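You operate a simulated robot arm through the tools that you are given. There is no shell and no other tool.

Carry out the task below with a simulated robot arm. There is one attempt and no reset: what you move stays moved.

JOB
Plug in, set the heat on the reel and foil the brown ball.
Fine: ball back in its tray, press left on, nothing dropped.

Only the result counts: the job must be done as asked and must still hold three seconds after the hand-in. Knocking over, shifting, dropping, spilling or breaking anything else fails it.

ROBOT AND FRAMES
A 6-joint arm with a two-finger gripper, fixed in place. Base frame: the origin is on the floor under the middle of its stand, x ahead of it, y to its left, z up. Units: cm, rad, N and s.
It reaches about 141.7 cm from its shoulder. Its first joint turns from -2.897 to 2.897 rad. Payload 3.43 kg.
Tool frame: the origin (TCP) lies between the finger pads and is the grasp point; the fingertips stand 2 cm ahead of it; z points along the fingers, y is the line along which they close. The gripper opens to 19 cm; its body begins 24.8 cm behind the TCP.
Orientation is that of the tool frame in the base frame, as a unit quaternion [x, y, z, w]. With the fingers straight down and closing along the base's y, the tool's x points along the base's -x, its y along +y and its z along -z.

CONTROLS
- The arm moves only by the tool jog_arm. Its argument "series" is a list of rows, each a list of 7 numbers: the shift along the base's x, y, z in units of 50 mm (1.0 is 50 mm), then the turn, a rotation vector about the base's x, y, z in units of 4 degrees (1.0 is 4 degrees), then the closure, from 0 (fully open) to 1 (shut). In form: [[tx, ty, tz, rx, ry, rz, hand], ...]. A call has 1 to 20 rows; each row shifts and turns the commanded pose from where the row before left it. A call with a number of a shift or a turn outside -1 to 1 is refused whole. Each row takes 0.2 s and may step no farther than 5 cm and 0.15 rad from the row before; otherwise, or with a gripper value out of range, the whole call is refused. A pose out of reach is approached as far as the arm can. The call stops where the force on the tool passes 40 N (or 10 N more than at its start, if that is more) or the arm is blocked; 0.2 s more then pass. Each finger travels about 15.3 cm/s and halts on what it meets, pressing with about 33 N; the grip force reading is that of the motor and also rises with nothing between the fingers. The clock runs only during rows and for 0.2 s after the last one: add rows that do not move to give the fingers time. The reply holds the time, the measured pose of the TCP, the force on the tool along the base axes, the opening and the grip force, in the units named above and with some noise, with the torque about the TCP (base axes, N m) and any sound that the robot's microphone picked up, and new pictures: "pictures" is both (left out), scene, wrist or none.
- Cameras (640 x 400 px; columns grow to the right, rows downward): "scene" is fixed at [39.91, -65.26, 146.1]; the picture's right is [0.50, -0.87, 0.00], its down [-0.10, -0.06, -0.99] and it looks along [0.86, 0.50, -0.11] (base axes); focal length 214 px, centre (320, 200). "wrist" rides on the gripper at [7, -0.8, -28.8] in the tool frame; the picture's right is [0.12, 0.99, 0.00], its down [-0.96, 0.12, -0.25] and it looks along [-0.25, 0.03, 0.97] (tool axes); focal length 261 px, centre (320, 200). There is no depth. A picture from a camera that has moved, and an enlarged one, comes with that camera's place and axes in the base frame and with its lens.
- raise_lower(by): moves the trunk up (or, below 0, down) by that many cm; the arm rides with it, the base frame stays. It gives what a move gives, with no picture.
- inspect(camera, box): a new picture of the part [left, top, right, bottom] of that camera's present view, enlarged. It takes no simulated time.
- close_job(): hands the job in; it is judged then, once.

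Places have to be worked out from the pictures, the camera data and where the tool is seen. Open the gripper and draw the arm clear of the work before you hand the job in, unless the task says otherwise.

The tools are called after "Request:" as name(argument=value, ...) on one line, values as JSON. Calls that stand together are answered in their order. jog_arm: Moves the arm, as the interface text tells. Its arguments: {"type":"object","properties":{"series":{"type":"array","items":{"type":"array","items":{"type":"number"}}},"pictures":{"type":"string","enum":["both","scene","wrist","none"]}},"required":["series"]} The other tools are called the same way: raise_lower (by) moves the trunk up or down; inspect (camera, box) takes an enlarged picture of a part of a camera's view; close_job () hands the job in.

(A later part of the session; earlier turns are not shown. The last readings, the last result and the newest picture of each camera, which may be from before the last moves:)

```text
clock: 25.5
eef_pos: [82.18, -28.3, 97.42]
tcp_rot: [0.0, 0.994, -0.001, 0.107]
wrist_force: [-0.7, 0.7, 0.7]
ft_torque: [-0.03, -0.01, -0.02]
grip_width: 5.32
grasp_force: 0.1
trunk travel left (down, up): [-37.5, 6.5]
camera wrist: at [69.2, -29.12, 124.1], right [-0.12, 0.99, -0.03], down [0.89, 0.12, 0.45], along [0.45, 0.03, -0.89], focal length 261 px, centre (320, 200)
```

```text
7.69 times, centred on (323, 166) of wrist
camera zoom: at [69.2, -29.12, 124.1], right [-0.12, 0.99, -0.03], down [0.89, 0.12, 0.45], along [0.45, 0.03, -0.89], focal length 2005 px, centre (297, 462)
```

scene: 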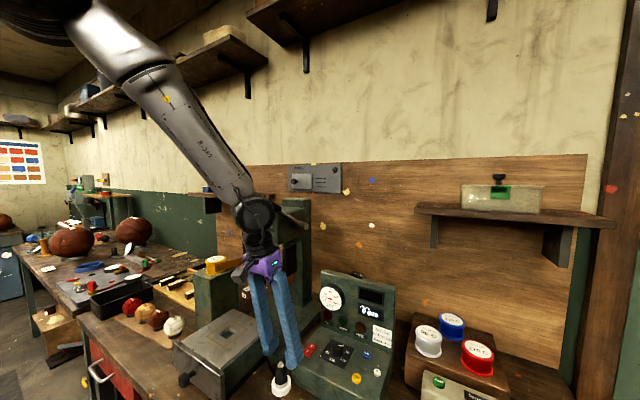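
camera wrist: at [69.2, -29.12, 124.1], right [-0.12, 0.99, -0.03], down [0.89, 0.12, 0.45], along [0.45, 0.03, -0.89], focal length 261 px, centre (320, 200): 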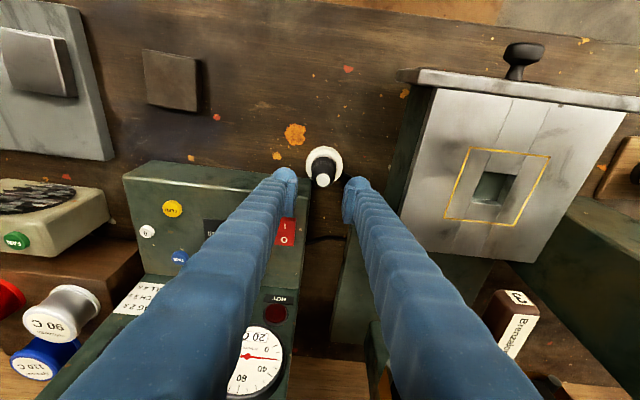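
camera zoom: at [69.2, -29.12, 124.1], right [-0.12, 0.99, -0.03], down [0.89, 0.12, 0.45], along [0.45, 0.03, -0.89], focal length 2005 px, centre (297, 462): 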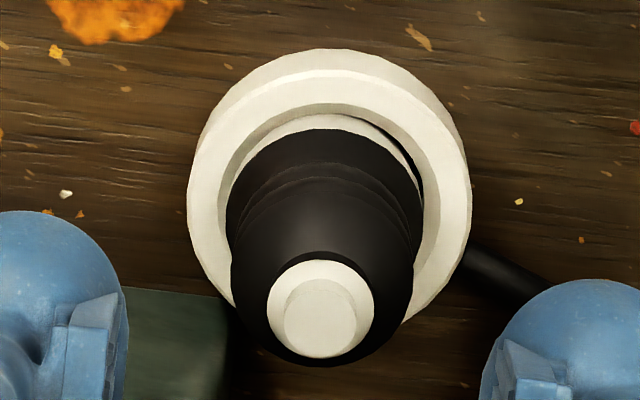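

The plug looks upright and mostly seated. To be sure it is fully home, I'll close the fingers, put the right fingertip over the plug's cap, and press down until the force rises.

Request:
jog_arm(series=[[0, 0, 0.1, 0, 0, 0, 0.85], [0.1, 0.18, 0, 0, 0, 0, 1], [0.1, 0.18, 0, 0, 0, 0, 1], [0, 0, 0, 0, 0, 0, 1], [0, 0, -0.3, 0, 0, 0, 1], [0, 0, 0, 0, 0, 0, 1]])

Request:
inspect(camera="scene", box=[260, 345, 310, 400])

Request:
inspect(camera="wrist", box=[280, 130, 360, 220])

```text
clock: 26.9
eef_pos: [83.2, -26.49, 96.52]
tcp_rot: [0.0, 0.994, -0.001, 0.106]
wrist_force: [0.7, 0.2, 0.0]
ft_torque: [0.04, 0.0, 0.0]
grip_width: 0.0
grasp_force: 33.1
trunk travel left (down, up): [-37.5, 6.5]
camera wrist: at [70.3, -27.28, 123.19], right [-0.12, 0.99, -0.03], down [0.89, 0.12, 0.45], along [0.45, 0.03, -0.9], focal length 261 px, centre (320, 200)
```

scene: 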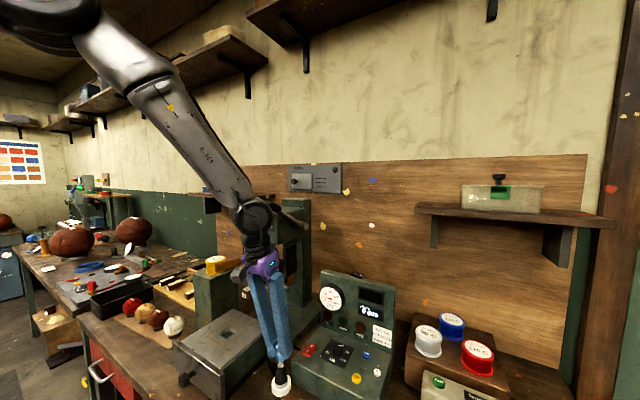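
wrist: 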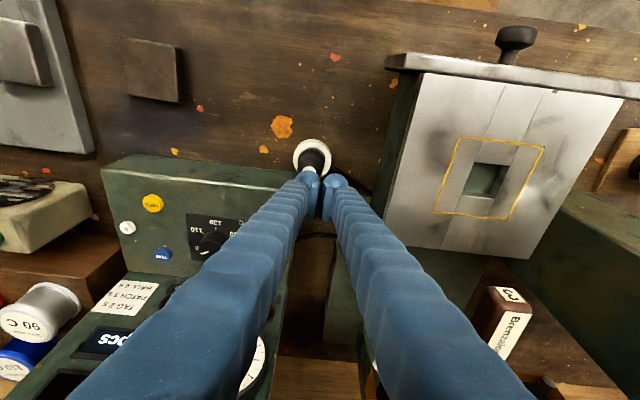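

```text
7.27 times, centred on (285, 372) of scene
camera zoom: at [39.91, -65.26, 146.1], right [0.5, -0.87, 0.0], down [-0.1, -0.06, -0.99], along [0.86, 0.5, -0.11], focal length 1560 px, centre (574, -1054)
```

zoom: 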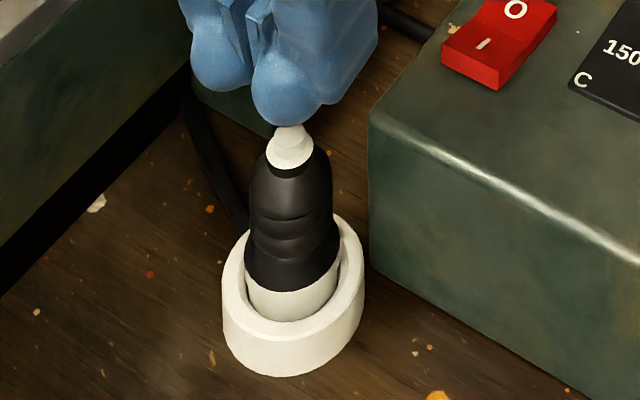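

```text
4.44 times, centred on (320, 175) of wrist
camera zoom: at [70.3, -27.28, 123.19], right [-0.12, 0.99, -0.03], down [0.89, 0.12, 0.45], along [0.45, 0.03, -0.9], focal length 1158 px, centre (320, 311)
```

zoom: 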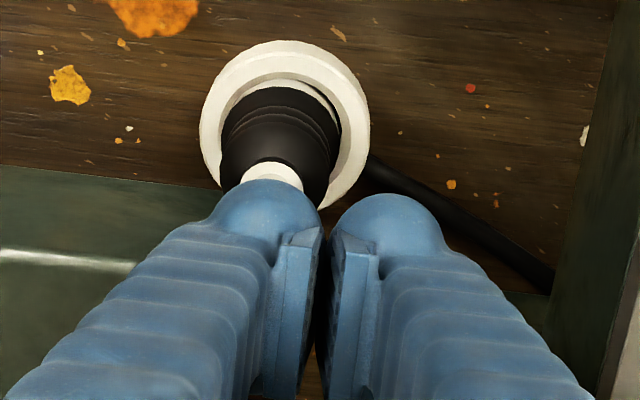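

The right fingertip is directly over the cap. Pressing down gradually until the force limit stops it.

Request:
jog_arm(series=[[0, 0, -0.1, 0, 0, 0, 1], [0, 0, -0.1, 0, 0, 0, 1], [0, 0, -0.1, 0, 0, 0, 1], [0, 0, -0.1, 0, 0, 0, 1], [0, 0, -0.1, 0, 0, 0, 1], [0, 0, -0.1, 0, 0, 0, 1]])

Request:
inspect(camera="scene", box=[260, 345, 310, 400])

```text
clock: 28.2
eef_pos: [83.63, -26.61, 94.84]
tcp_rot: [0.001, 0.994, -0.002, 0.112]
wrist_force: [-1.8, 2.0, 22.2]
ft_torque: [-0.19, 0.29, -0.05]
grip_width: 0.01
grasp_force: 33.7
trunk travel left (down, up): [-37.5, 6.5]
stopped in row 6: the force on the tool passed its limit at 47 N (the readings are from after the stop); the commanded pose is now the measured one
camera wrist: at [70.37, -27.17, 121.29], right [-0.12, 0.99, -0.03], down [0.88, 0.12, 0.45], along [0.45, 0.03, -0.89], focal length 261 px, centre (320, 200)
```

scene: 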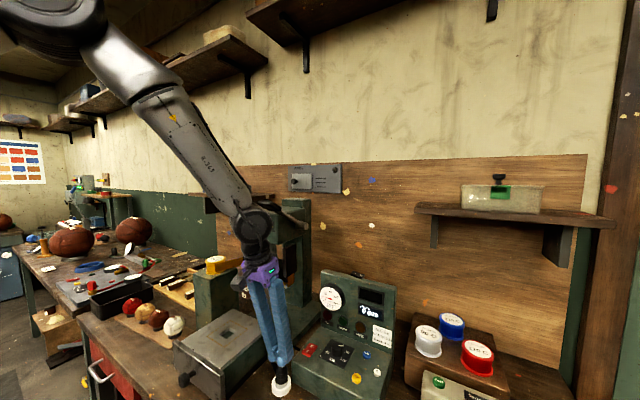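
wrist: 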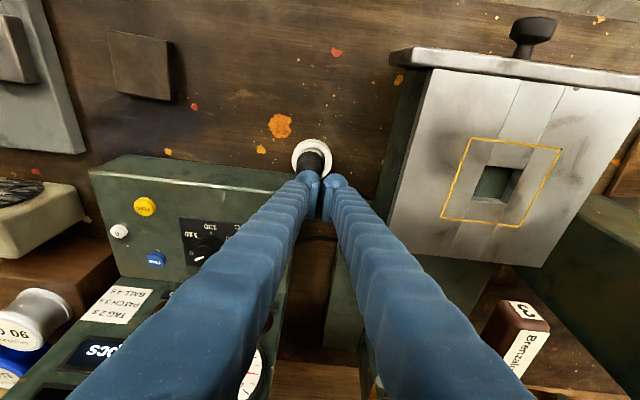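

```text
7.27 times, centred on (285, 372) of scene
camera zoom: at [39.91, -65.26, 146.1], right [0.5, -0.87, 0.0], down [-0.1, -0.06, -0.99], along [0.86, 0.5, -0.11], focal length 1560 px, centre (574, -1054)
```

zoom: 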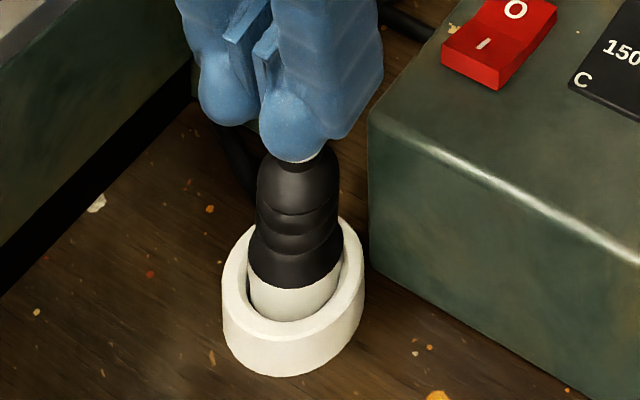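

It's firmly bottomed at tip z≈92.6. I'll raise off and look at how the plug settled.

Request:
jog_arm(series=[[0, 0, 0.3, 0, 0, 0, 1], [0, 0, 0.7, 0, 0, 0, 1], [-0.3, 0, 0.5, 0, 0, 0, 1], [-0.3, -0.3, 0.5, 0, 0, 0, 1], [0, 0, 0, 0, 0, 0, 1]])

Request:
inspect(camera="scene", box=[268, 360, 298, 400])

Request:
inspect(camera="wrist", box=[290, 100, 370, 180])

Request:
inspect(camera="scene", box=[310, 270, 410, 350])

```text
clock: 29.4
eef_pos: [80.54, -28.07, 104.18]
tcp_rot: [-0.002, 0.994, -0.002, 0.109]
wrist_force: [1.4, 0.1, -0.2]
ft_torque: [0.04, 0.07, 0.01]
grip_width: 0.0
grasp_force: 32.9
trunk travel left (down, up): [-37.5, 6.5]
camera wrist: at [67.45, -28.8, 130.8], right [-0.12, 0.99, -0.03], down [0.89, 0.12, 0.45], along [0.45, 0.03, -0.89], focal length 261 px, centre (320, 200)
```

scene: 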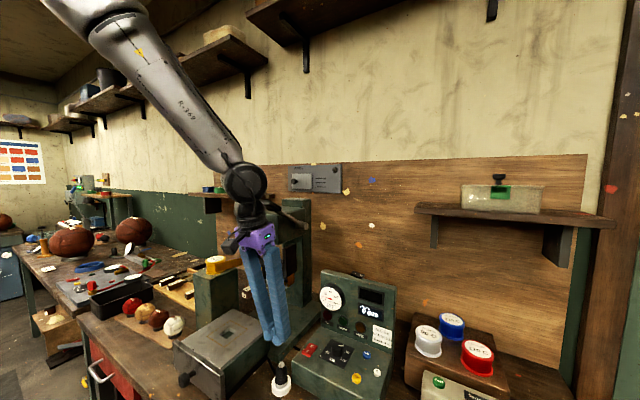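
wrist: 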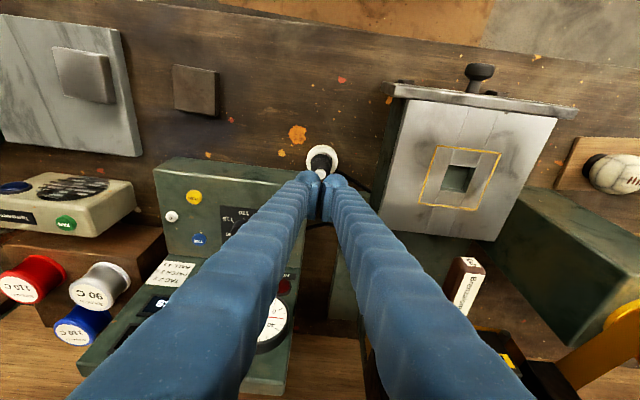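

```text
10.00 times, centred on (283, 380) of scene
camera zoom: at [39.91, -65.26, 146.1], right [0.5, -0.87, 0.0], down [-0.1, -0.06, -0.99], along [0.86, 0.5, -0.11], focal length 2145 px, centre (690, -1600)
```

zoom: 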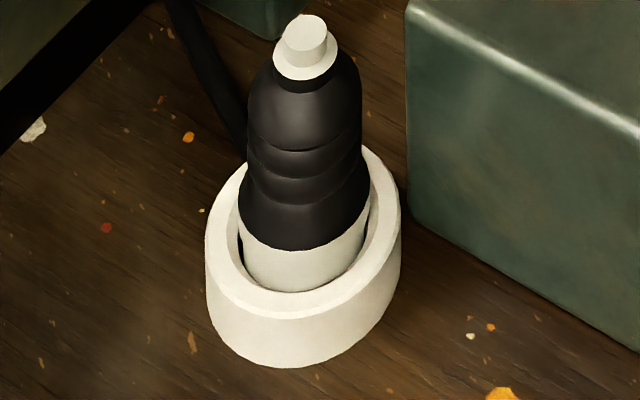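

```text
5.00 times, centred on (330, 140) of wrist
camera zoom: at [67.45, -28.8, 130.8], right [-0.12, 0.99, -0.03], down [0.89, 0.12, 0.45], along [0.45, 0.03, -0.89], focal length 1303 px, centre (270, 500)
```

zoom: 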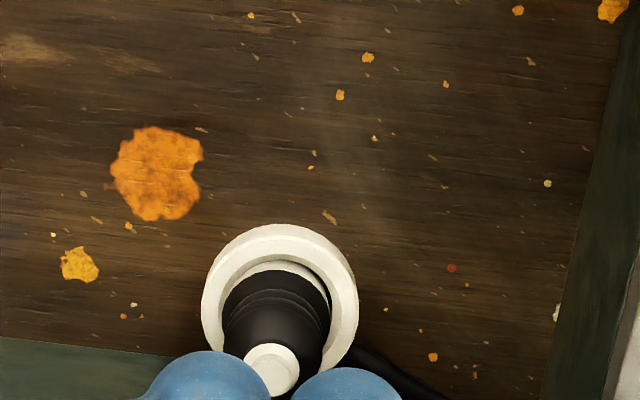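

```text
5.00 times, centred on (360, 310) of scene
camera zoom: at [39.91, -65.26, 146.1], right [0.5, -0.87, 0.0], down [-0.1, -0.06, -0.99], along [0.86, 0.5, -0.11], focal length 1072 px, centre (120, -350)
```

zoom: 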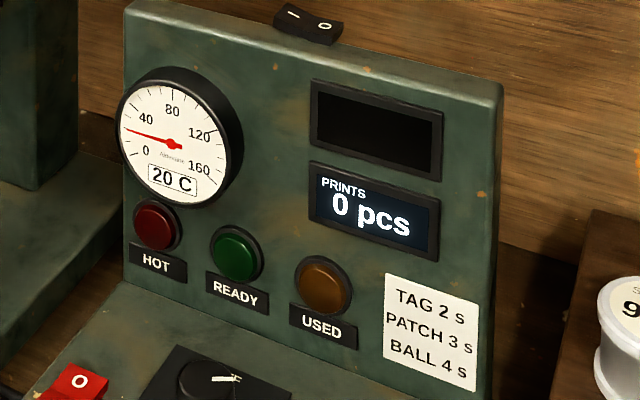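

The plug sits with its base about 1.3–1.4 cm into the recess, consistent with fully seated. The gauge still reads 20 °C and all lamps are off, as the rocker is OFF (I side, at x≈89, y≈-32.3, raised). I'll pitch the tool to ~30° (to stay clear of the lever) and move over the rocker's I half.

Request:
jog_arm(series=[[0.4, -0.5, 0.2, 0, 0, 0, 1], [0.4, -0.5, 0.2, 0, 0, 0, 1], [0, 0, 0, 0, -1, 0, 1], [0, 0, 0, 0, -1, 0, 1], [0, 0, 0, 0, -1, 0, 1], [0, 0, 0, 0, -1, 0, 1], [0, 0, 0, 0, -0.4, 0, 1], [0.5, 0.2, -0.6, 0, 0, 0, 1], [0.57, 0.28, -0.6, 0, 0, 0, 1], [0, 0, 0, 0, 0, 0, 1]])

Request:
inspect(camera="scene", box=[280, 310, 380, 400])

Request:
inspect(camera="wrist", box=[250, 140, 390, 240])

```text
clock: 31.6
eef_pos: [89.97, -30.26, 100.44]
tcp_rot: [-0.001, 0.965, -0.001, 0.261]
wrist_force: [-0.3, -0.4, -0.2]
ft_torque: [0.0, -0.01, 0.02]
grip_width: 0.0
grasp_force: 32.9
out of reach, approached as far as the arm can: row 6
trunk travel left (down, up): [-37.5, 6.5]
camera wrist: at [69.33, -30.96, 121.83], right [-0.1, 0.99, -0.06], down [0.71, 0.12, 0.7], along [0.7, 0.03, -0.71], focal length 261 px, centre (320, 200)
```

scene: 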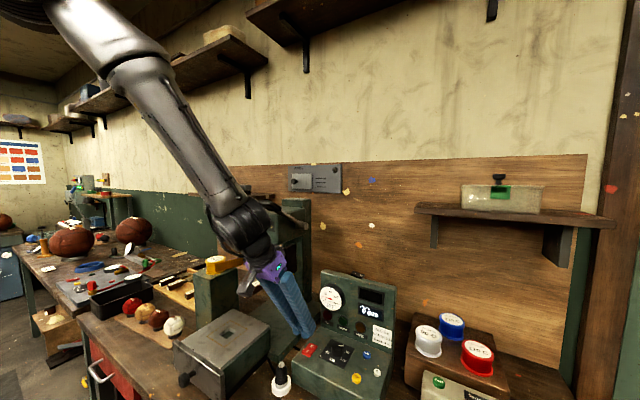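
wrist: 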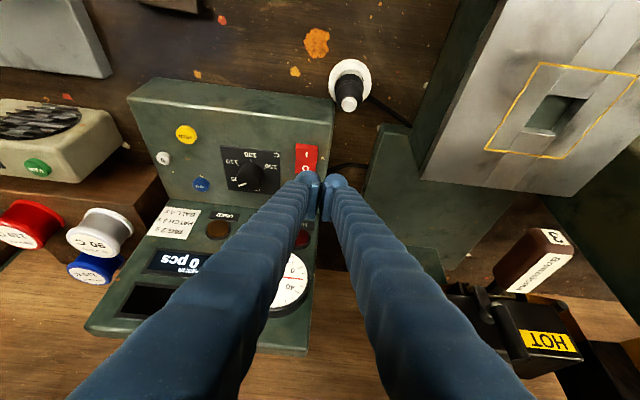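

```text
4.44 times, centred on (330, 355) of scene
camera zoom: at [39.91, -65.26, 146.1], right [0.5, -0.87, 0.0], down [-0.1, -0.06, -0.99], along [0.86, 0.5, -0.11], focal length 953 px, centre (276, -489)
```

zoom: 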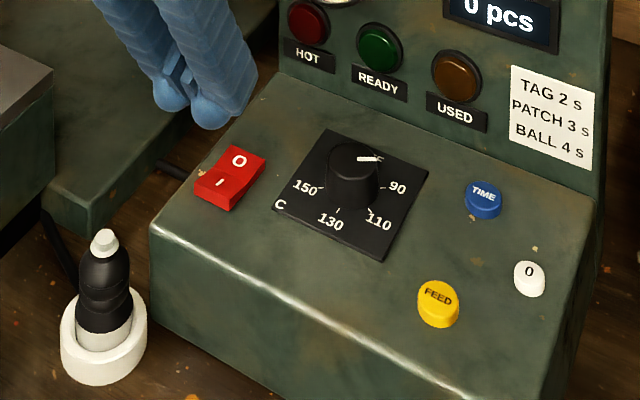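

```text
4.00 times, centred on (320, 190) of wrist
camera zoom: at [69.33, -30.96, 121.83], right [-0.1, 0.99, -0.06], down [0.71, 0.12, 0.7], along [0.7, 0.03, -0.71], focal length 1043 px, centre (320, 240)
```

zoom: 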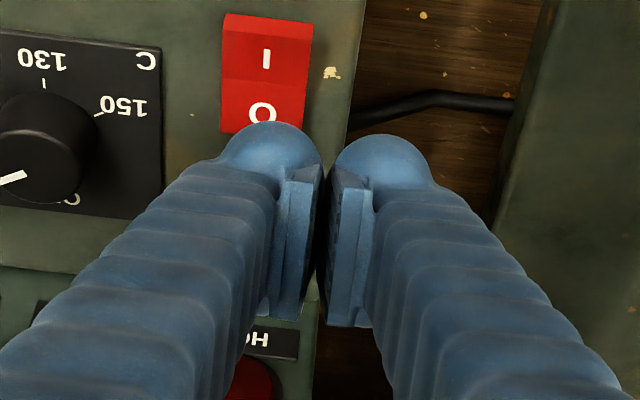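

The I half is at about (89.2,-32.4). I'll shift the right fingertip over it and press down gently in small steps.

Request:
jog_arm(series=[[-0.04, -0.07, 0, 0, 0, 0, 1], [0, 0, -0.3, 0, 0, 0, 1], [0, 0, -0.3, 0, 0, 0, 1], [0, 0, -0.1, 0, 0, 0, 1], [0, 0, -0.06, 0, 0, 0, 1], [0, 0, -0.06, 0, 0, 0, 1], [0, 0, -0.06, 0, 0, 0, 1], [0, 0, -0.06, 0, 0, 0, 1]])

Request:
inspect(camera="scene", box=[280, 310, 380, 400])

Request:
inspect(camera="wrist", box=[250, 140, 390, 240])

```text
clock: 33.4
eef_pos: [89.82, -30.64, 96.19]
tcp_rot: [0.0, 0.965, -0.003, 0.262]
wrist_force: [-6.1, 2.3, 26.8]
ft_torque: [-0.27, 0.29, 0.04]
grip_width: 0.0
grasp_force: 33.1
trunk travel left (down, up): [-37.5, 6.5]
camera wrist: at [69.17, -31.3, 117.47], right [-0.1, 0.99, -0.06], down [0.7, 0.12, 0.7], along [0.7, 0.03, -0.71], focal length 261 px, centre (320, 200)
```

scene: 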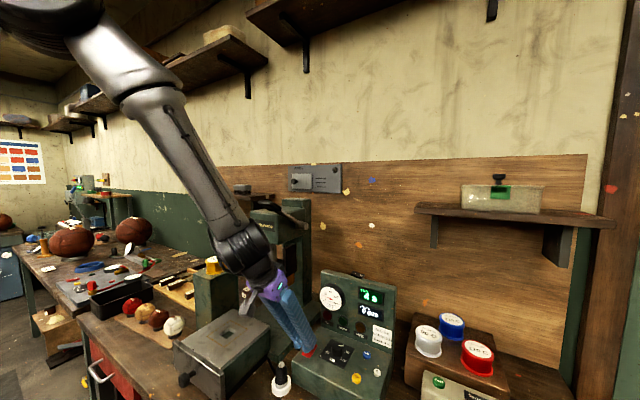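
wrist: 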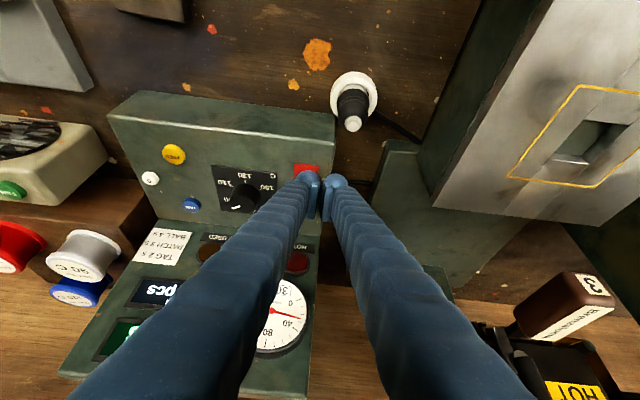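

```text
4.44 times, centred on (330, 355) of scene
camera zoom: at [39.91, -65.26, 146.1], right [0.5, -0.87, 0.0], down [-0.1, -0.06, -0.99], along [0.86, 0.5, -0.11], focal length 953 px, centre (276, -489)
```

zoom: 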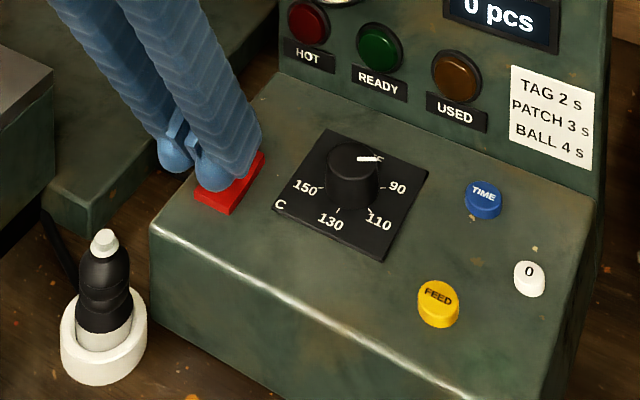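

```text
4.00 times, centred on (320, 190) of wrist
camera zoom: at [69.17, -31.3, 117.47], right [-0.1, 0.99, -0.06], down [0.7, 0.12, 0.7], along [0.7, 0.03, -0.71], focal length 1043 px, centre (320, 240)
```

zoom: 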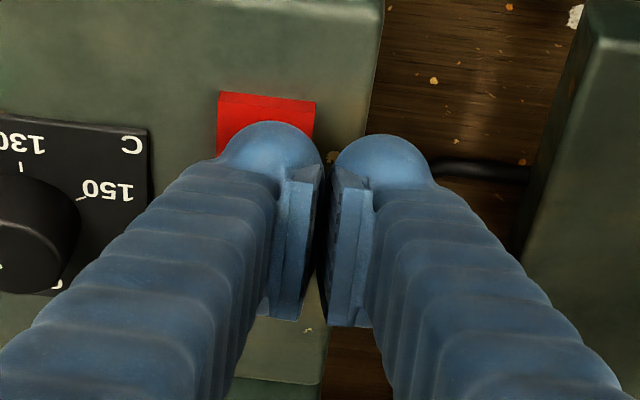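

The upper display lit up green, so power is on. I'll lift off the rocker and read the panel.

Request:
jog_arm(series=[[0, 0, 0.3, 0, 0, 0, 1], [0, 0, 0.7, 0, 0, 0, 1], [-0.3, -0.2, 0.7, 0, 0, 0, 1], [0, 0, 0, 0, 0, 0, 1]])

Request:
inspect(camera="scene", box=[310, 260, 410, 350])

Request:
inspect(camera="scene", box=[280, 330, 380, 400])

```text
clock: 34.4
eef_pos: [88.22, -31.4, 104.29]
tcp_rot: [-0.001, 0.966, -0.002, 0.26]
wrist_force: [0.6, -0.8, -0.1]
ft_torque: [0.04, 0.05, 0.01]
grip_width: 0.02
grasp_force: 32.8
trunk travel left (down, up): [-37.5, 6.5]
camera wrist: at [67.72, -32.22, 125.65], right [-0.1, 0.99, -0.06], down [0.71, 0.12, 0.7], along [0.7, 0.03, -0.72], focal length 261 px, centre (320, 200)
```

scene: 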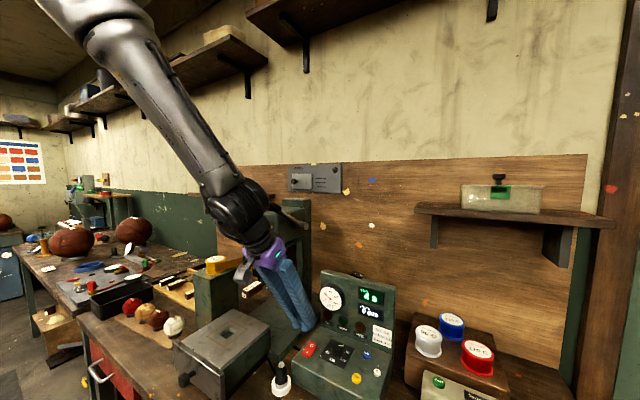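
wrist: 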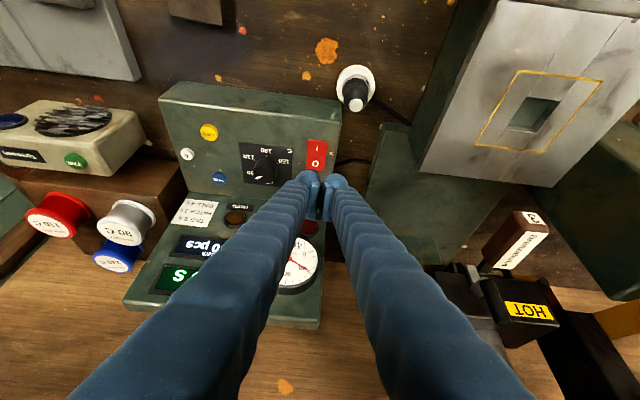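

```text
4.44 times, centred on (360, 305) of scene
camera zoom: at [39.91, -65.26, 146.1], right [0.5, -0.87, 0.0], down [-0.1, -0.06, -0.99], along [0.86, 0.5, -0.11], focal length 953 px, centre (142, -267)
```

zoom: 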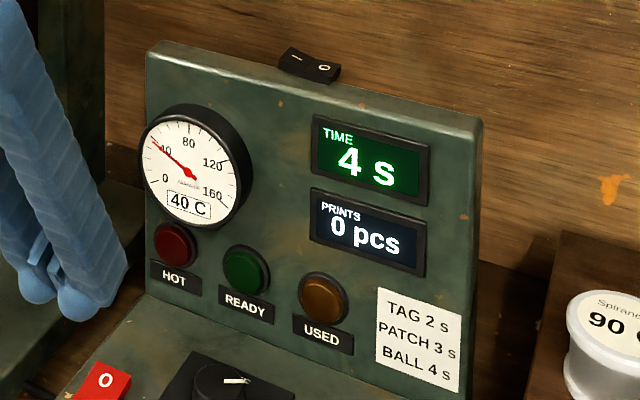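

```text
5.71 times, centred on (330, 365) of scene
camera zoom: at [39.91, -65.26, 146.1], right [0.5, -0.87, 0.0], down [-0.1, -0.06, -0.99], along [0.86, 0.5, -0.11], focal length 1226 px, centre (263, -743)
```

zoom: 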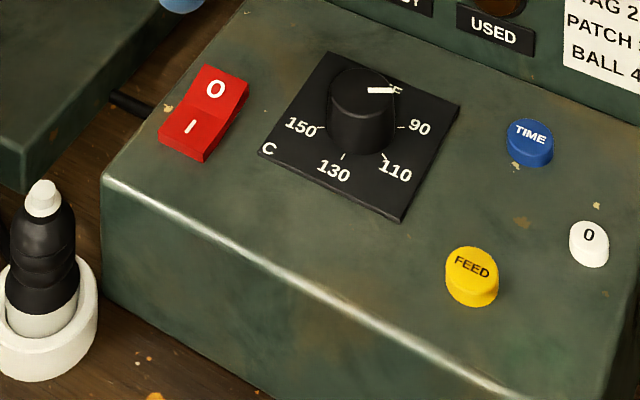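

Power is on: TIME shows 4 s (matching BALL 4 s), temperature 40 °C and rising, PRINTS 0. Next, the dial needs to go from 90 to 110: I'll move above the knob (≈(94.05,-39.9)), return the tool to vertical with a -20° yaw, and open to 5 cm.

Request:
jog_arm(series=[[0.05, -0.86, 0.37, 0, 0, 0, 1], [0.05, -0.86, 0.37, 0, 0, 0, 1], [0.15, 0, 0, 0, 1, 0, 0.74], [0.15, 0, 0, 0, 1, 0, 0.74], [0.15, 0, 0, 0, 1, 0, 0.74], [0.15, 0, 0, 0, 1, 0, 0.74], [0.15, 0, 0, 0, 1, 0, 0.74], [0.15, 0, 0, 0, 1, 0, 0.74], [0.15, 0, 0, 0, 1, 0, 0.74], [0, 0, 0, 0, 0.57, 0, 0.74], [0, 0, 0, 0, 0, -1, 0.74], [0, 0, 0, 0, 0, -1, 0.74], [0, 0, 0, 0, 0, -1, 0.74], [0, 0, 0, 0, 0, -1, 0.74], [0, 0, 0, 0, 0, -1, 0.74], [0, 0, 0, 0, 0, 0, 0.74]])

Request:
inspect(camera="wrist", box=[240, 140, 400, 260])

Request:
inspect(camera="scene", box=[290, 280, 410, 390])

```text
clock: 37.8
eef_pos: [94.06, -40.13, 107.88]
tcp_rot: [0.174, 0.985, -0.002, -0.002]
wrist_force: [-0.1, 0.6, -0.1]
ft_torque: [0.04, 0.05, 0.0]
grip_width: 4.95
grasp_force: 0.1
trunk travel left (down, up): [-37.5, 6.5]
camera wrist: at [87.28, -38.56, 136.74], right [0.23, 0.97, 0.0], down [0.94, -0.22, 0.24], along [0.24, -0.06, -0.97], focal length 261 px, centre (320, 200)
```

scene: 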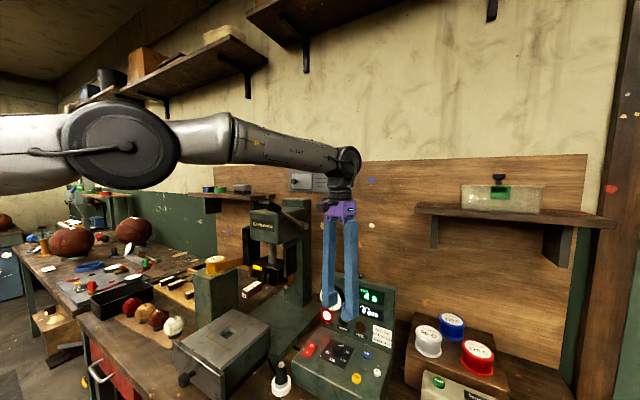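
wrist: 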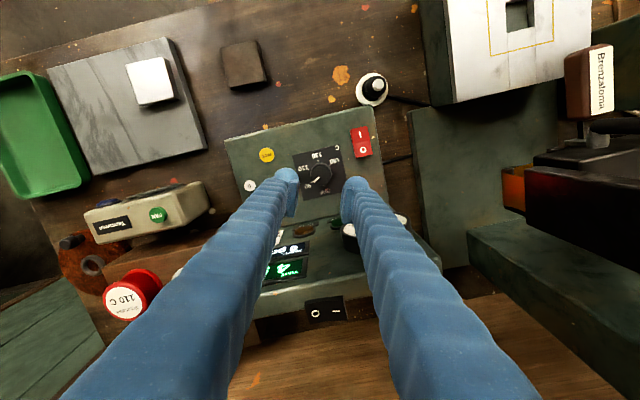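

```text
3.33 times, centred on (320, 200) of wrist
camera zoom: at [87.28, -38.56, 136.74], right [0.23, 0.97, 0.0], down [0.94, -0.22, 0.24], along [0.24, -0.06, -0.97], focal length 869 px, centre (320, 200)
```

zoom: 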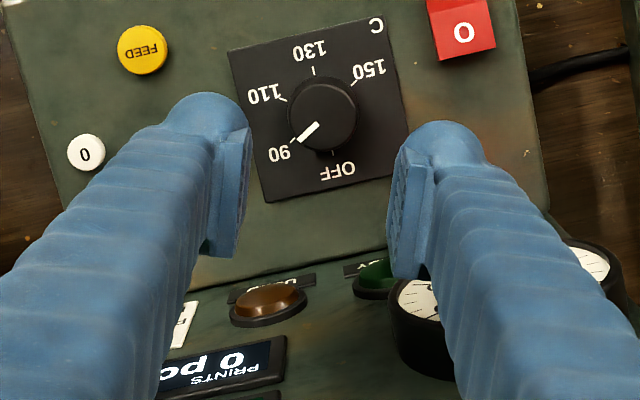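

```text
3.64 times, centred on (350, 335) of scene
camera zoom: at [39.91, -65.26, 146.1], right [0.5, -0.87, 0.0], down [-0.1, -0.06, -0.99], along [0.86, 0.5, -0.11], focal length 780 px, centre (211, -291)
```

zoom: 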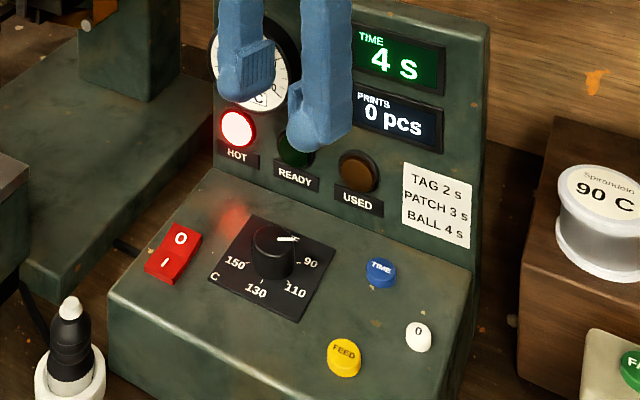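

HOT lamp is lit and the pointer is clearly at 90. The knob centre computes to (93.85,-39.95); I'll make a small correction and descend to just above grasp height.

Request:
jog_arm(series=[[-0.04, 0.03, -0.7, 0, 0, 0, 0.74], [0, 0, -0.8, 0, 0, 0, 0.74], [0, 0, -0.6, 0, 0, 0, 0.74], [0, 0, -0.2, 0, 0, 0, 0.74], [0, 0, 0, 0, 0, 0, 0.74]])

Request:
inspect(camera="wrist", box=[240, 140, 400, 260])

Request:
inspect(camera="scene", box=[290, 280, 410, 390])

```text
clock: 39.0
eef_pos: [93.88, -40.17, 96.44]
tcp_rot: [0.174, 0.985, -0.002, -0.001]
wrist_force: [0.2, -1.0, 0.6]
ft_torque: [0.01, 0.03, -0.02]
grip_width: 4.95
grasp_force: 0.0
trunk travel left (down, up): [-37.5, 6.5]
camera wrist: at [87.01, -38.5, 125.31], right [0.23, 0.97, 0.0], down [0.94, -0.22, 0.25], along [0.24, -0.06, -0.97], focal length 261 px, centre (320, 200)
```

scene: 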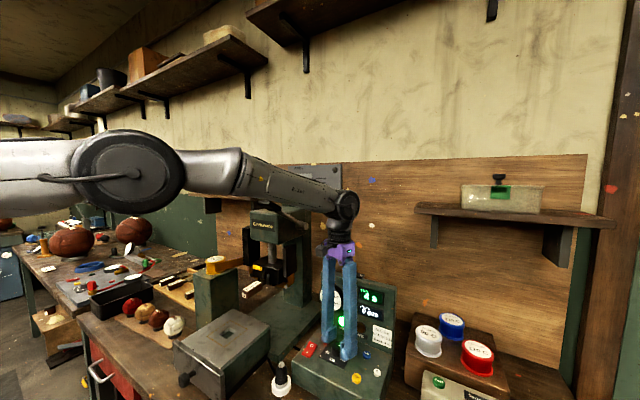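
wrist: 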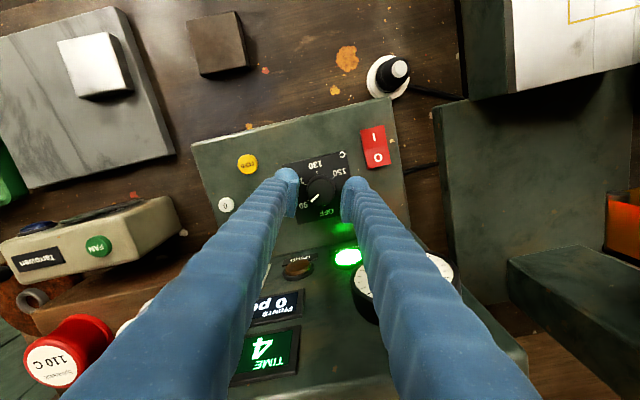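

```text
3.33 times, centred on (320, 200) of wrist
camera zoom: at [87.01, -38.5, 125.31], right [0.23, 0.97, 0.0], down [0.94, -0.22, 0.25], along [0.24, -0.06, -0.97], focal length 869 px, centre (320, 200)
```

zoom: 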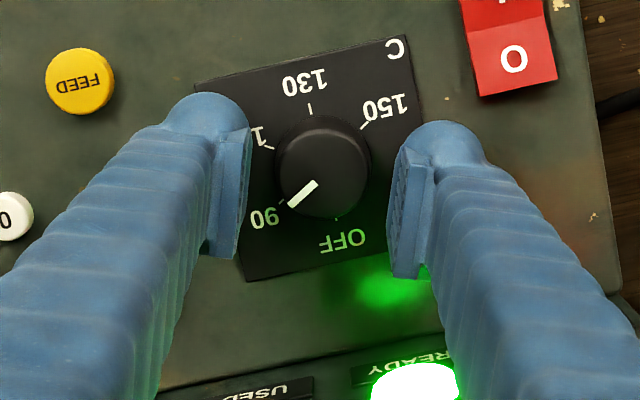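

```text
3.64 times, centred on (350, 335) of scene
camera zoom: at [39.91, -65.26, 146.1], right [0.5, -0.87, 0.0], down [-0.1, -0.06, -0.99], along [0.86, 0.5, -0.11], focal length 780 px, centre (211, -291)
```

zoom: 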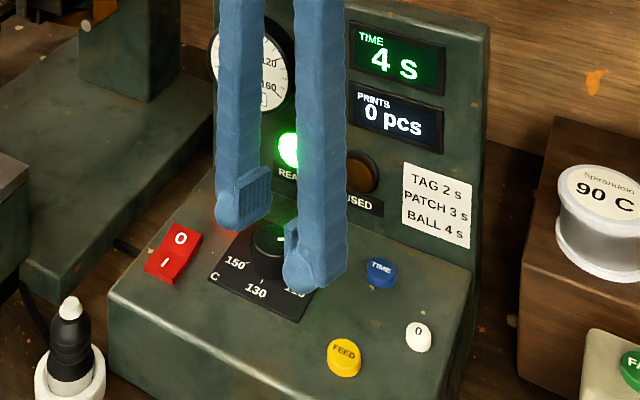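

READY lit at 90 °C already (it heats quickly). The knob is about (-0.28,+0.2) from the TCP; I'll correct, descend 1.3 cm and close on the knob.

Request:
jog_arm(series=[[-0.055, 0.04, 0, 0, 0, 0, 0.74], [0, 0, -0.15, 0, 0, 0, 0.74], [0, 0, -0.11, 0, 0, 0, 0.74], [0, 0, 0, 0, 0, 0, 0.85], [0, 0, 0, 0, 0, 0, 1], [0, 0, 0, 0, 0, 0, 1], [0, 0, 0, 0, 0, 0, 1]])

Request:
inspect(camera="wrist", box=[240, 140, 400, 260])

Request:
inspect(camera="scene", box=[290, 280, 410, 390])

```text
clock: 40.6
eef_pos: [93.62, -39.96, 95.26]
tcp_rot: [0.174, 0.985, -0.002, -0.001]
wrist_force: [-1.0, -9.9, 13.2]
ft_torque: [-0.08, 0.09, -0.02]
grip_width: 3.33
grasp_force: 45.0
trunk travel left (down, up): [-37.5, 6.5]
camera wrist: at [86.75, -38.31, 124.1], right [0.23, 0.97, 0.0], down [0.94, -0.22, 0.25], along [0.24, -0.06, -0.97], focal length 261 px, centre (320, 200)
```

scene: 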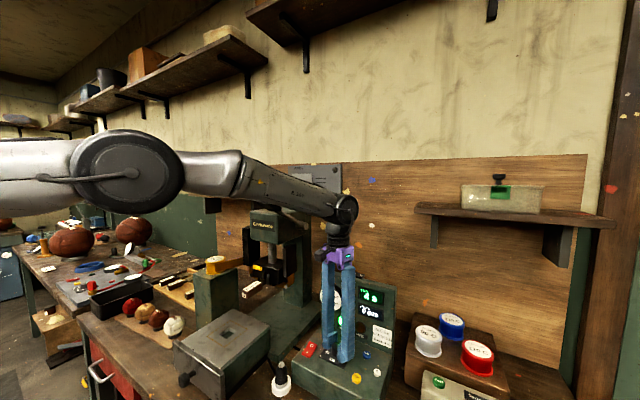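
wrist: 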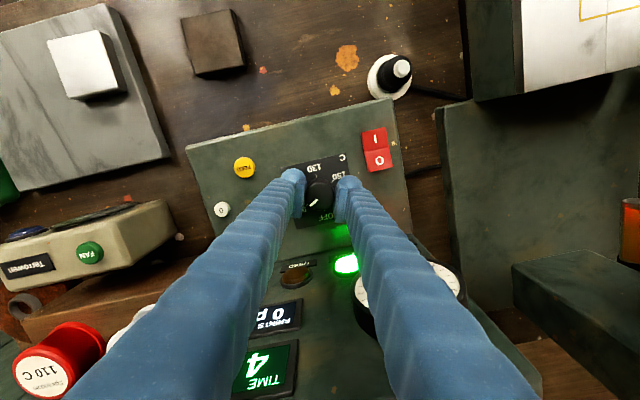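

```text
3.33 times, centred on (320, 200) of wrist
camera zoom: at [86.75, -38.31, 124.1], right [0.23, 0.97, 0.0], down [0.94, -0.22, 0.25], along [0.24, -0.06, -0.97], focal length 869 px, centre (320, 200)
```

zoom: 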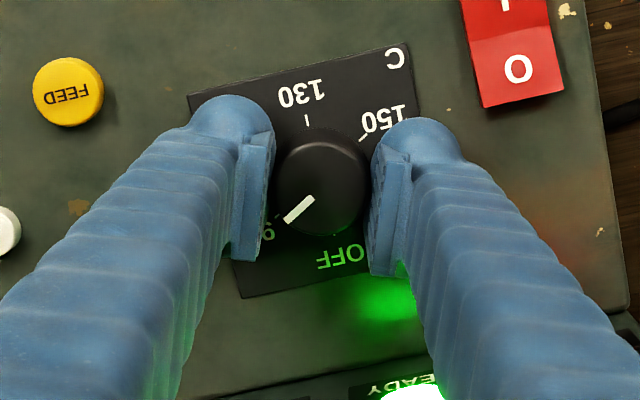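

```text
3.64 times, centred on (350, 335) of scene
camera zoom: at [39.91, -65.26, 146.1], right [0.5, -0.87, 0.0], down [-0.1, -0.06, -0.99], along [0.86, 0.5, -0.11], focal length 780 px, centre (211, -291)
```

zoom: 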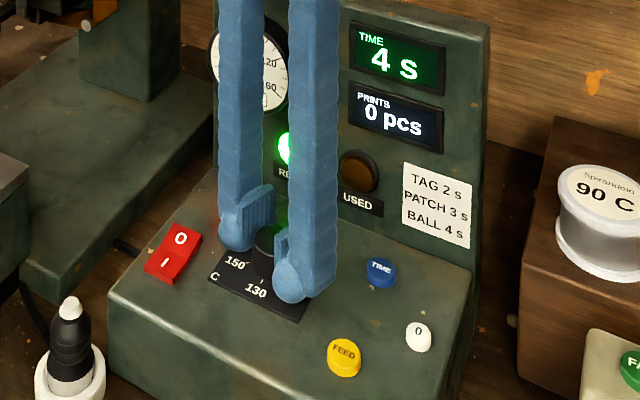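

Gripped at 3.33 cm. There's a slight vertical load, so I raise 0.1 cm, then turn -60° about z (clockwise from above) in 4° rows.

Request:
jog_arm(series=[[0, -0.015, 0.02, 0, 0, 0, 1], [0, 0, 0, 0, 0, -1, 1], [0, 0, 0, 0, 0, -1, 1], [0, 0, 0, 0, 0, -1, 1], [0, 0, 0, 0, 0, -1, 1], [0, 0, 0, 0, 0, -1, 1], [0, 0, 0, 0, 0, -1, 1], [0, 0, 0, 0, 0, -1, 1], [0, 0, 0, 0, 0, -1, 1], [0, 0, 0, 0, 0, 0, 1]])

Request:
inspect(camera="wrist", box=[240, 140, 400, 260])

Request:
inspect(camera="scene", box=[290, 280, 410, 390])

```text
clock: 42.8
eef_pos: [93.54, -40.16, 95.23]
tcp_rot: [0.439, 0.899, -0.001, -0.002]
wrist_force: [8.3, -22.8, 10.6]
ft_torque: [-0.31, -0.13, -0.02]
grip_width: 3.3
grasp_force: 45.3
trunk travel left (down, up): [-37.5, 6.5]
camera wrist: at [88.66, -35.01, 124.1], right [0.71, 0.7, 0.0], down [0.68, -0.69, 0.25], along [0.17, -0.18, -0.97], focal length 261 px, centre (320, 200)
```

scene: 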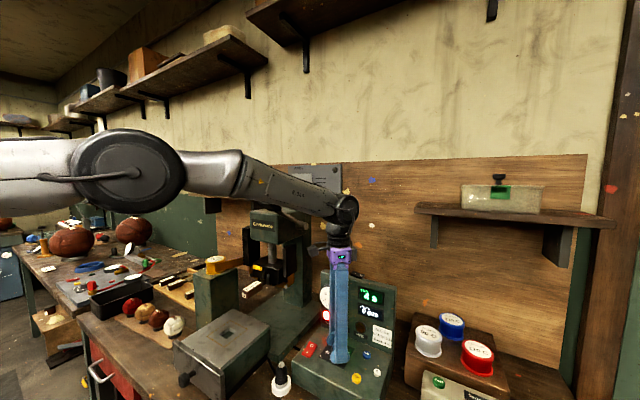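
wrist: 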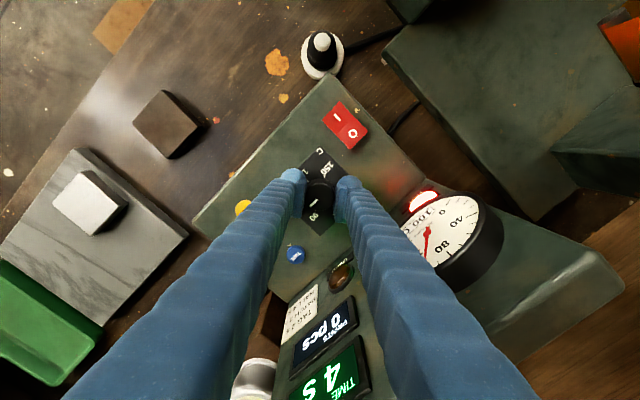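

```text
3.33 times, centred on (320, 200) of wrist
camera zoom: at [88.66, -35.01, 124.1], right [0.71, 0.7, 0.0], down [0.68, -0.69, 0.25], along [0.17, -0.18, -0.97], focal length 869 px, centre (320, 200)
```

zoom: 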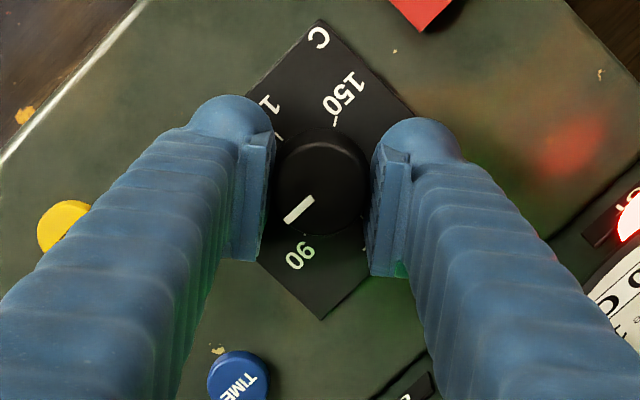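

```text
3.64 times, centred on (350, 335) of scene
camera zoom: at [39.91, -65.26, 146.1], right [0.5, -0.87, 0.0], down [-0.1, -0.06, -0.99], along [0.86, 0.5, -0.11], focal length 780 px, centre (211, -291)
```

zoom: 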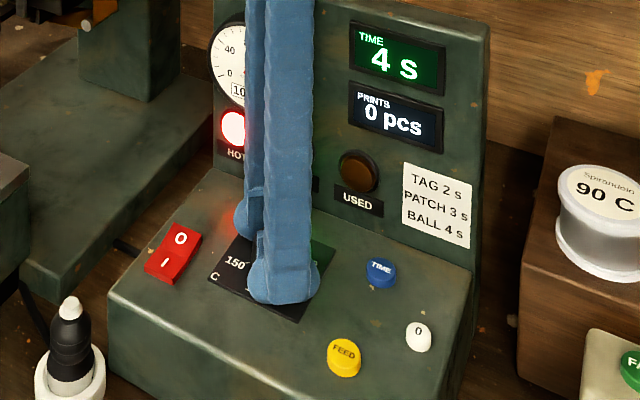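

The knob turns with the fingers (gauge reads about 100 °C and HOT relit). There's a side load toward -y, so I'll ease the TCP by -0.15 cm in y and turn the remaining 28°.

Request:
jog_arm(series=[[0.01, -0.03, 0.01, 0, 0, 0, 1], [0, 0, 0, 0, 0, -1, 1], [0, 0, 0, 0, 0, -1, 1], [0, 0, 0, 0, 0, -1, 1], [0, 0, 0, 0, 0, -1, 1], [0, 0, 0, 0, 0, -1, 1], [0, 0, 0, 0, 0, -1, 1], [0, 0, 0, 0, 0, -1, 1], [0, 0, 0, 0, 0, 0, 1]])

Request:
inspect(camera="wrist", box=[240, 140, 400, 260])

Request:
inspect(camera="scene", box=[290, 280, 410, 390])

```text
clock: 44.8
eef_pos: [93.55, -39.96, 95.31]
tcp_rot: [0.642, 0.766, -0.001, -0.002]
wrist_force: [-8.8, -4.1, 7.8]
ft_torque: [0.05, 0.09, 0.01]
grip_width: 3.3
grasp_force: 45.1
trunk travel left (down, up): [-37.5, 6.5]
camera wrist: at [91.61, -33.33, 124.12], right [0.96, 0.29, 0.0], down [0.28, -0.93, 0.24], along [0.07, -0.24, -0.97], focal length 261 px, centre (320, 200)
```

scene: 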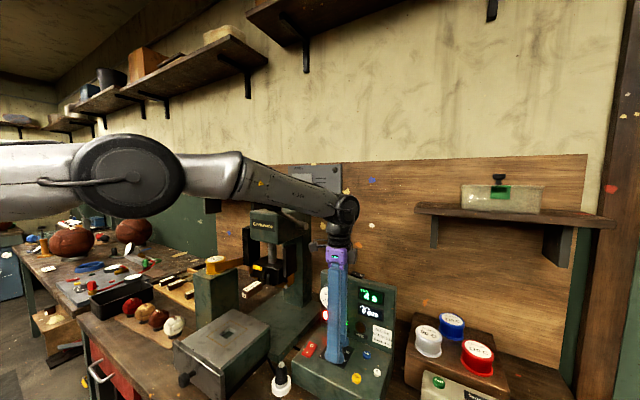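
wrist: 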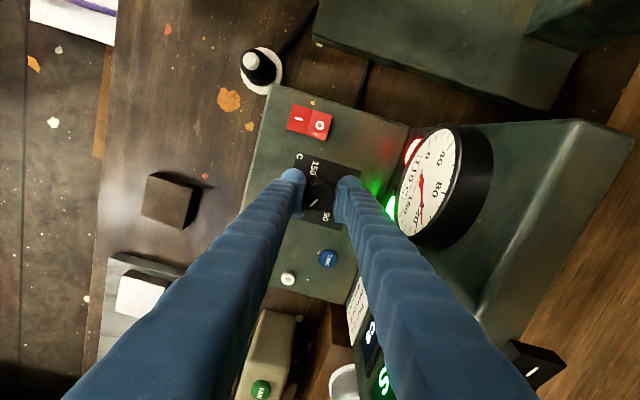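

```text
3.33 times, centred on (320, 200) of wrist
camera zoom: at [91.61, -33.33, 124.12], right [0.96, 0.29, 0.0], down [0.28, -0.93, 0.24], along [0.07, -0.24, -0.97], focal length 869 px, centre (320, 200)
```

zoom: 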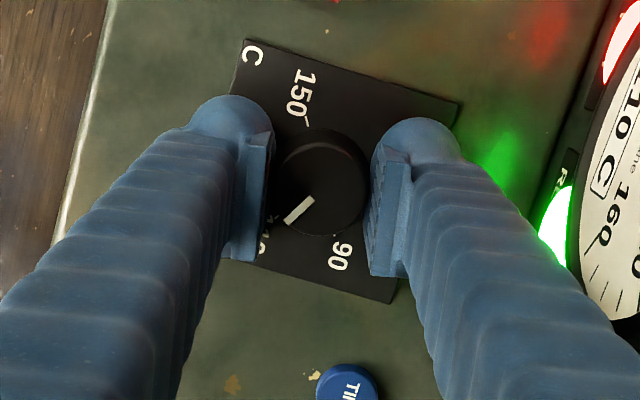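

```text
3.64 times, centred on (350, 335) of scene
camera zoom: at [39.91, -65.26, 146.1], right [0.5, -0.87, 0.0], down [-0.1, -0.06, -0.99], along [0.86, 0.5, -0.11], focal length 780 px, centre (211, -291)
```

zoom: 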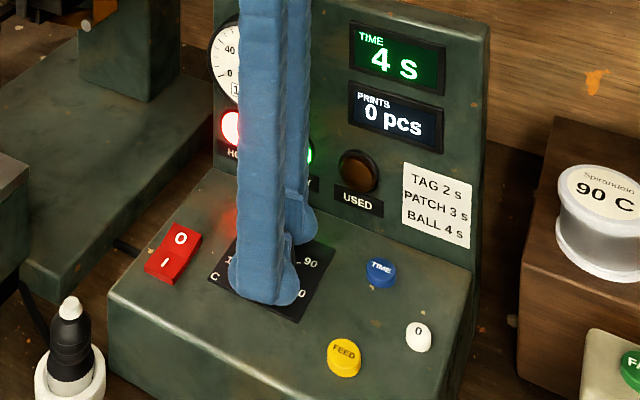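

Gauge shows 110 °C with READY lit. I'll open slightly, rise straight up, and verify the dial stays on 110.

Request:
jog_arm(series=[[0, 0, 0, 0, 0, 0, 0.9], [0, 0, 0, 0, 0, 0, 0.76], [0, 0, 0, 0, 0, 0, 0.76], [0, 0, 0.4, 0, 0, 0, 0.76], [0, 0, 0.8, 0, 0, 0, 0.76], [0, 0, 0.9, 0, 0, 0, 0.76], [0, 0, 0.9, 0, 0, 0, 0.76], [0, 0, 0, 0, 0, 0, 0.76]])

Request:
inspect(camera="scene", box=[300, 270, 400, 370])

Request:
inspect(camera="wrist", box=[240, 110, 400, 230])

```text
clock: 46.6
eef_pos: [93.5, -40.03, 110.44]
tcp_rot: [0.642, 0.767, -0.002, -0.003]
wrist_force: [-0.1, -0.3, 0.3]
ft_torque: [-0.01, 0.04, 0.03]
grip_width: 4.58
grasp_force: 0.0
trunk travel left (down, up): [-37.5, 6.5]
camera wrist: at [91.6, -33.24, 139.23], right [0.96, 0.29, 0.0], down [0.28, -0.93, 0.25], along [0.07, -0.24, -0.97], focal length 261 px, centre (320, 200)
```

scene: 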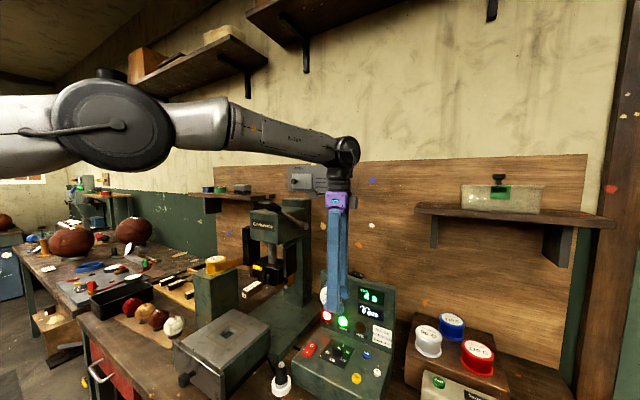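
wrist: 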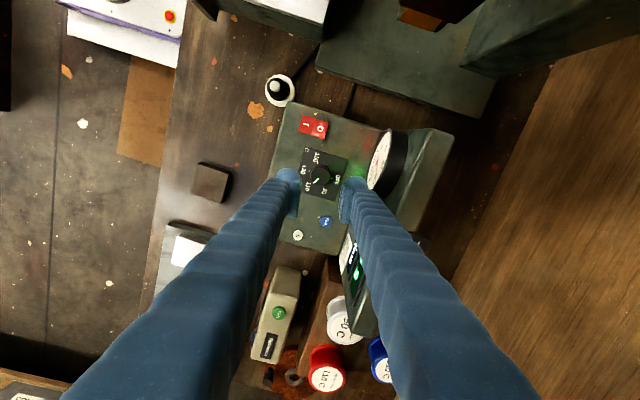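

```text
4.00 times, centred on (350, 320) of scene
camera zoom: at [39.91, -65.26, 146.1], right [0.5, -0.87, 0.0], down [-0.1, -0.06, -0.99], along [0.86, 0.5, -0.11], focal length 858 px, centre (200, -280)
```

zoom: 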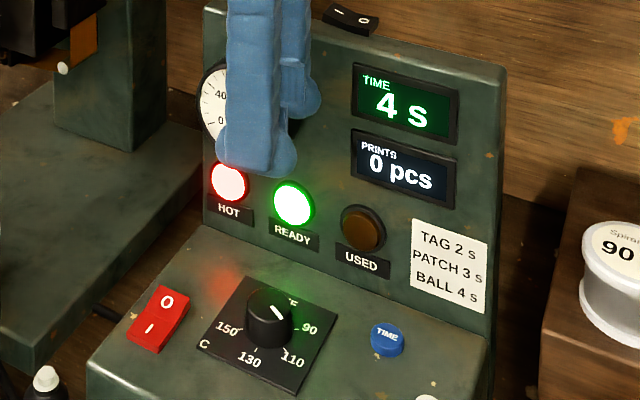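

```text
3.33 times, centred on (320, 170) of wrist
camera zoom: at [91.6, -33.24, 139.23], right [0.96, 0.29, 0.0], down [0.28, -0.93, 0.25], along [0.07, -0.24, -0.97], focal length 869 px, centre (320, 300)
```

zoom: 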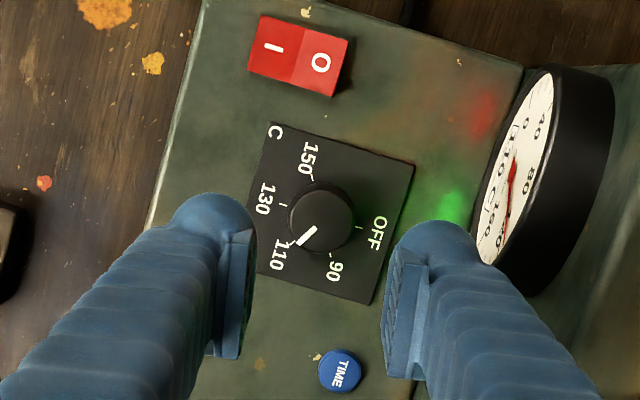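

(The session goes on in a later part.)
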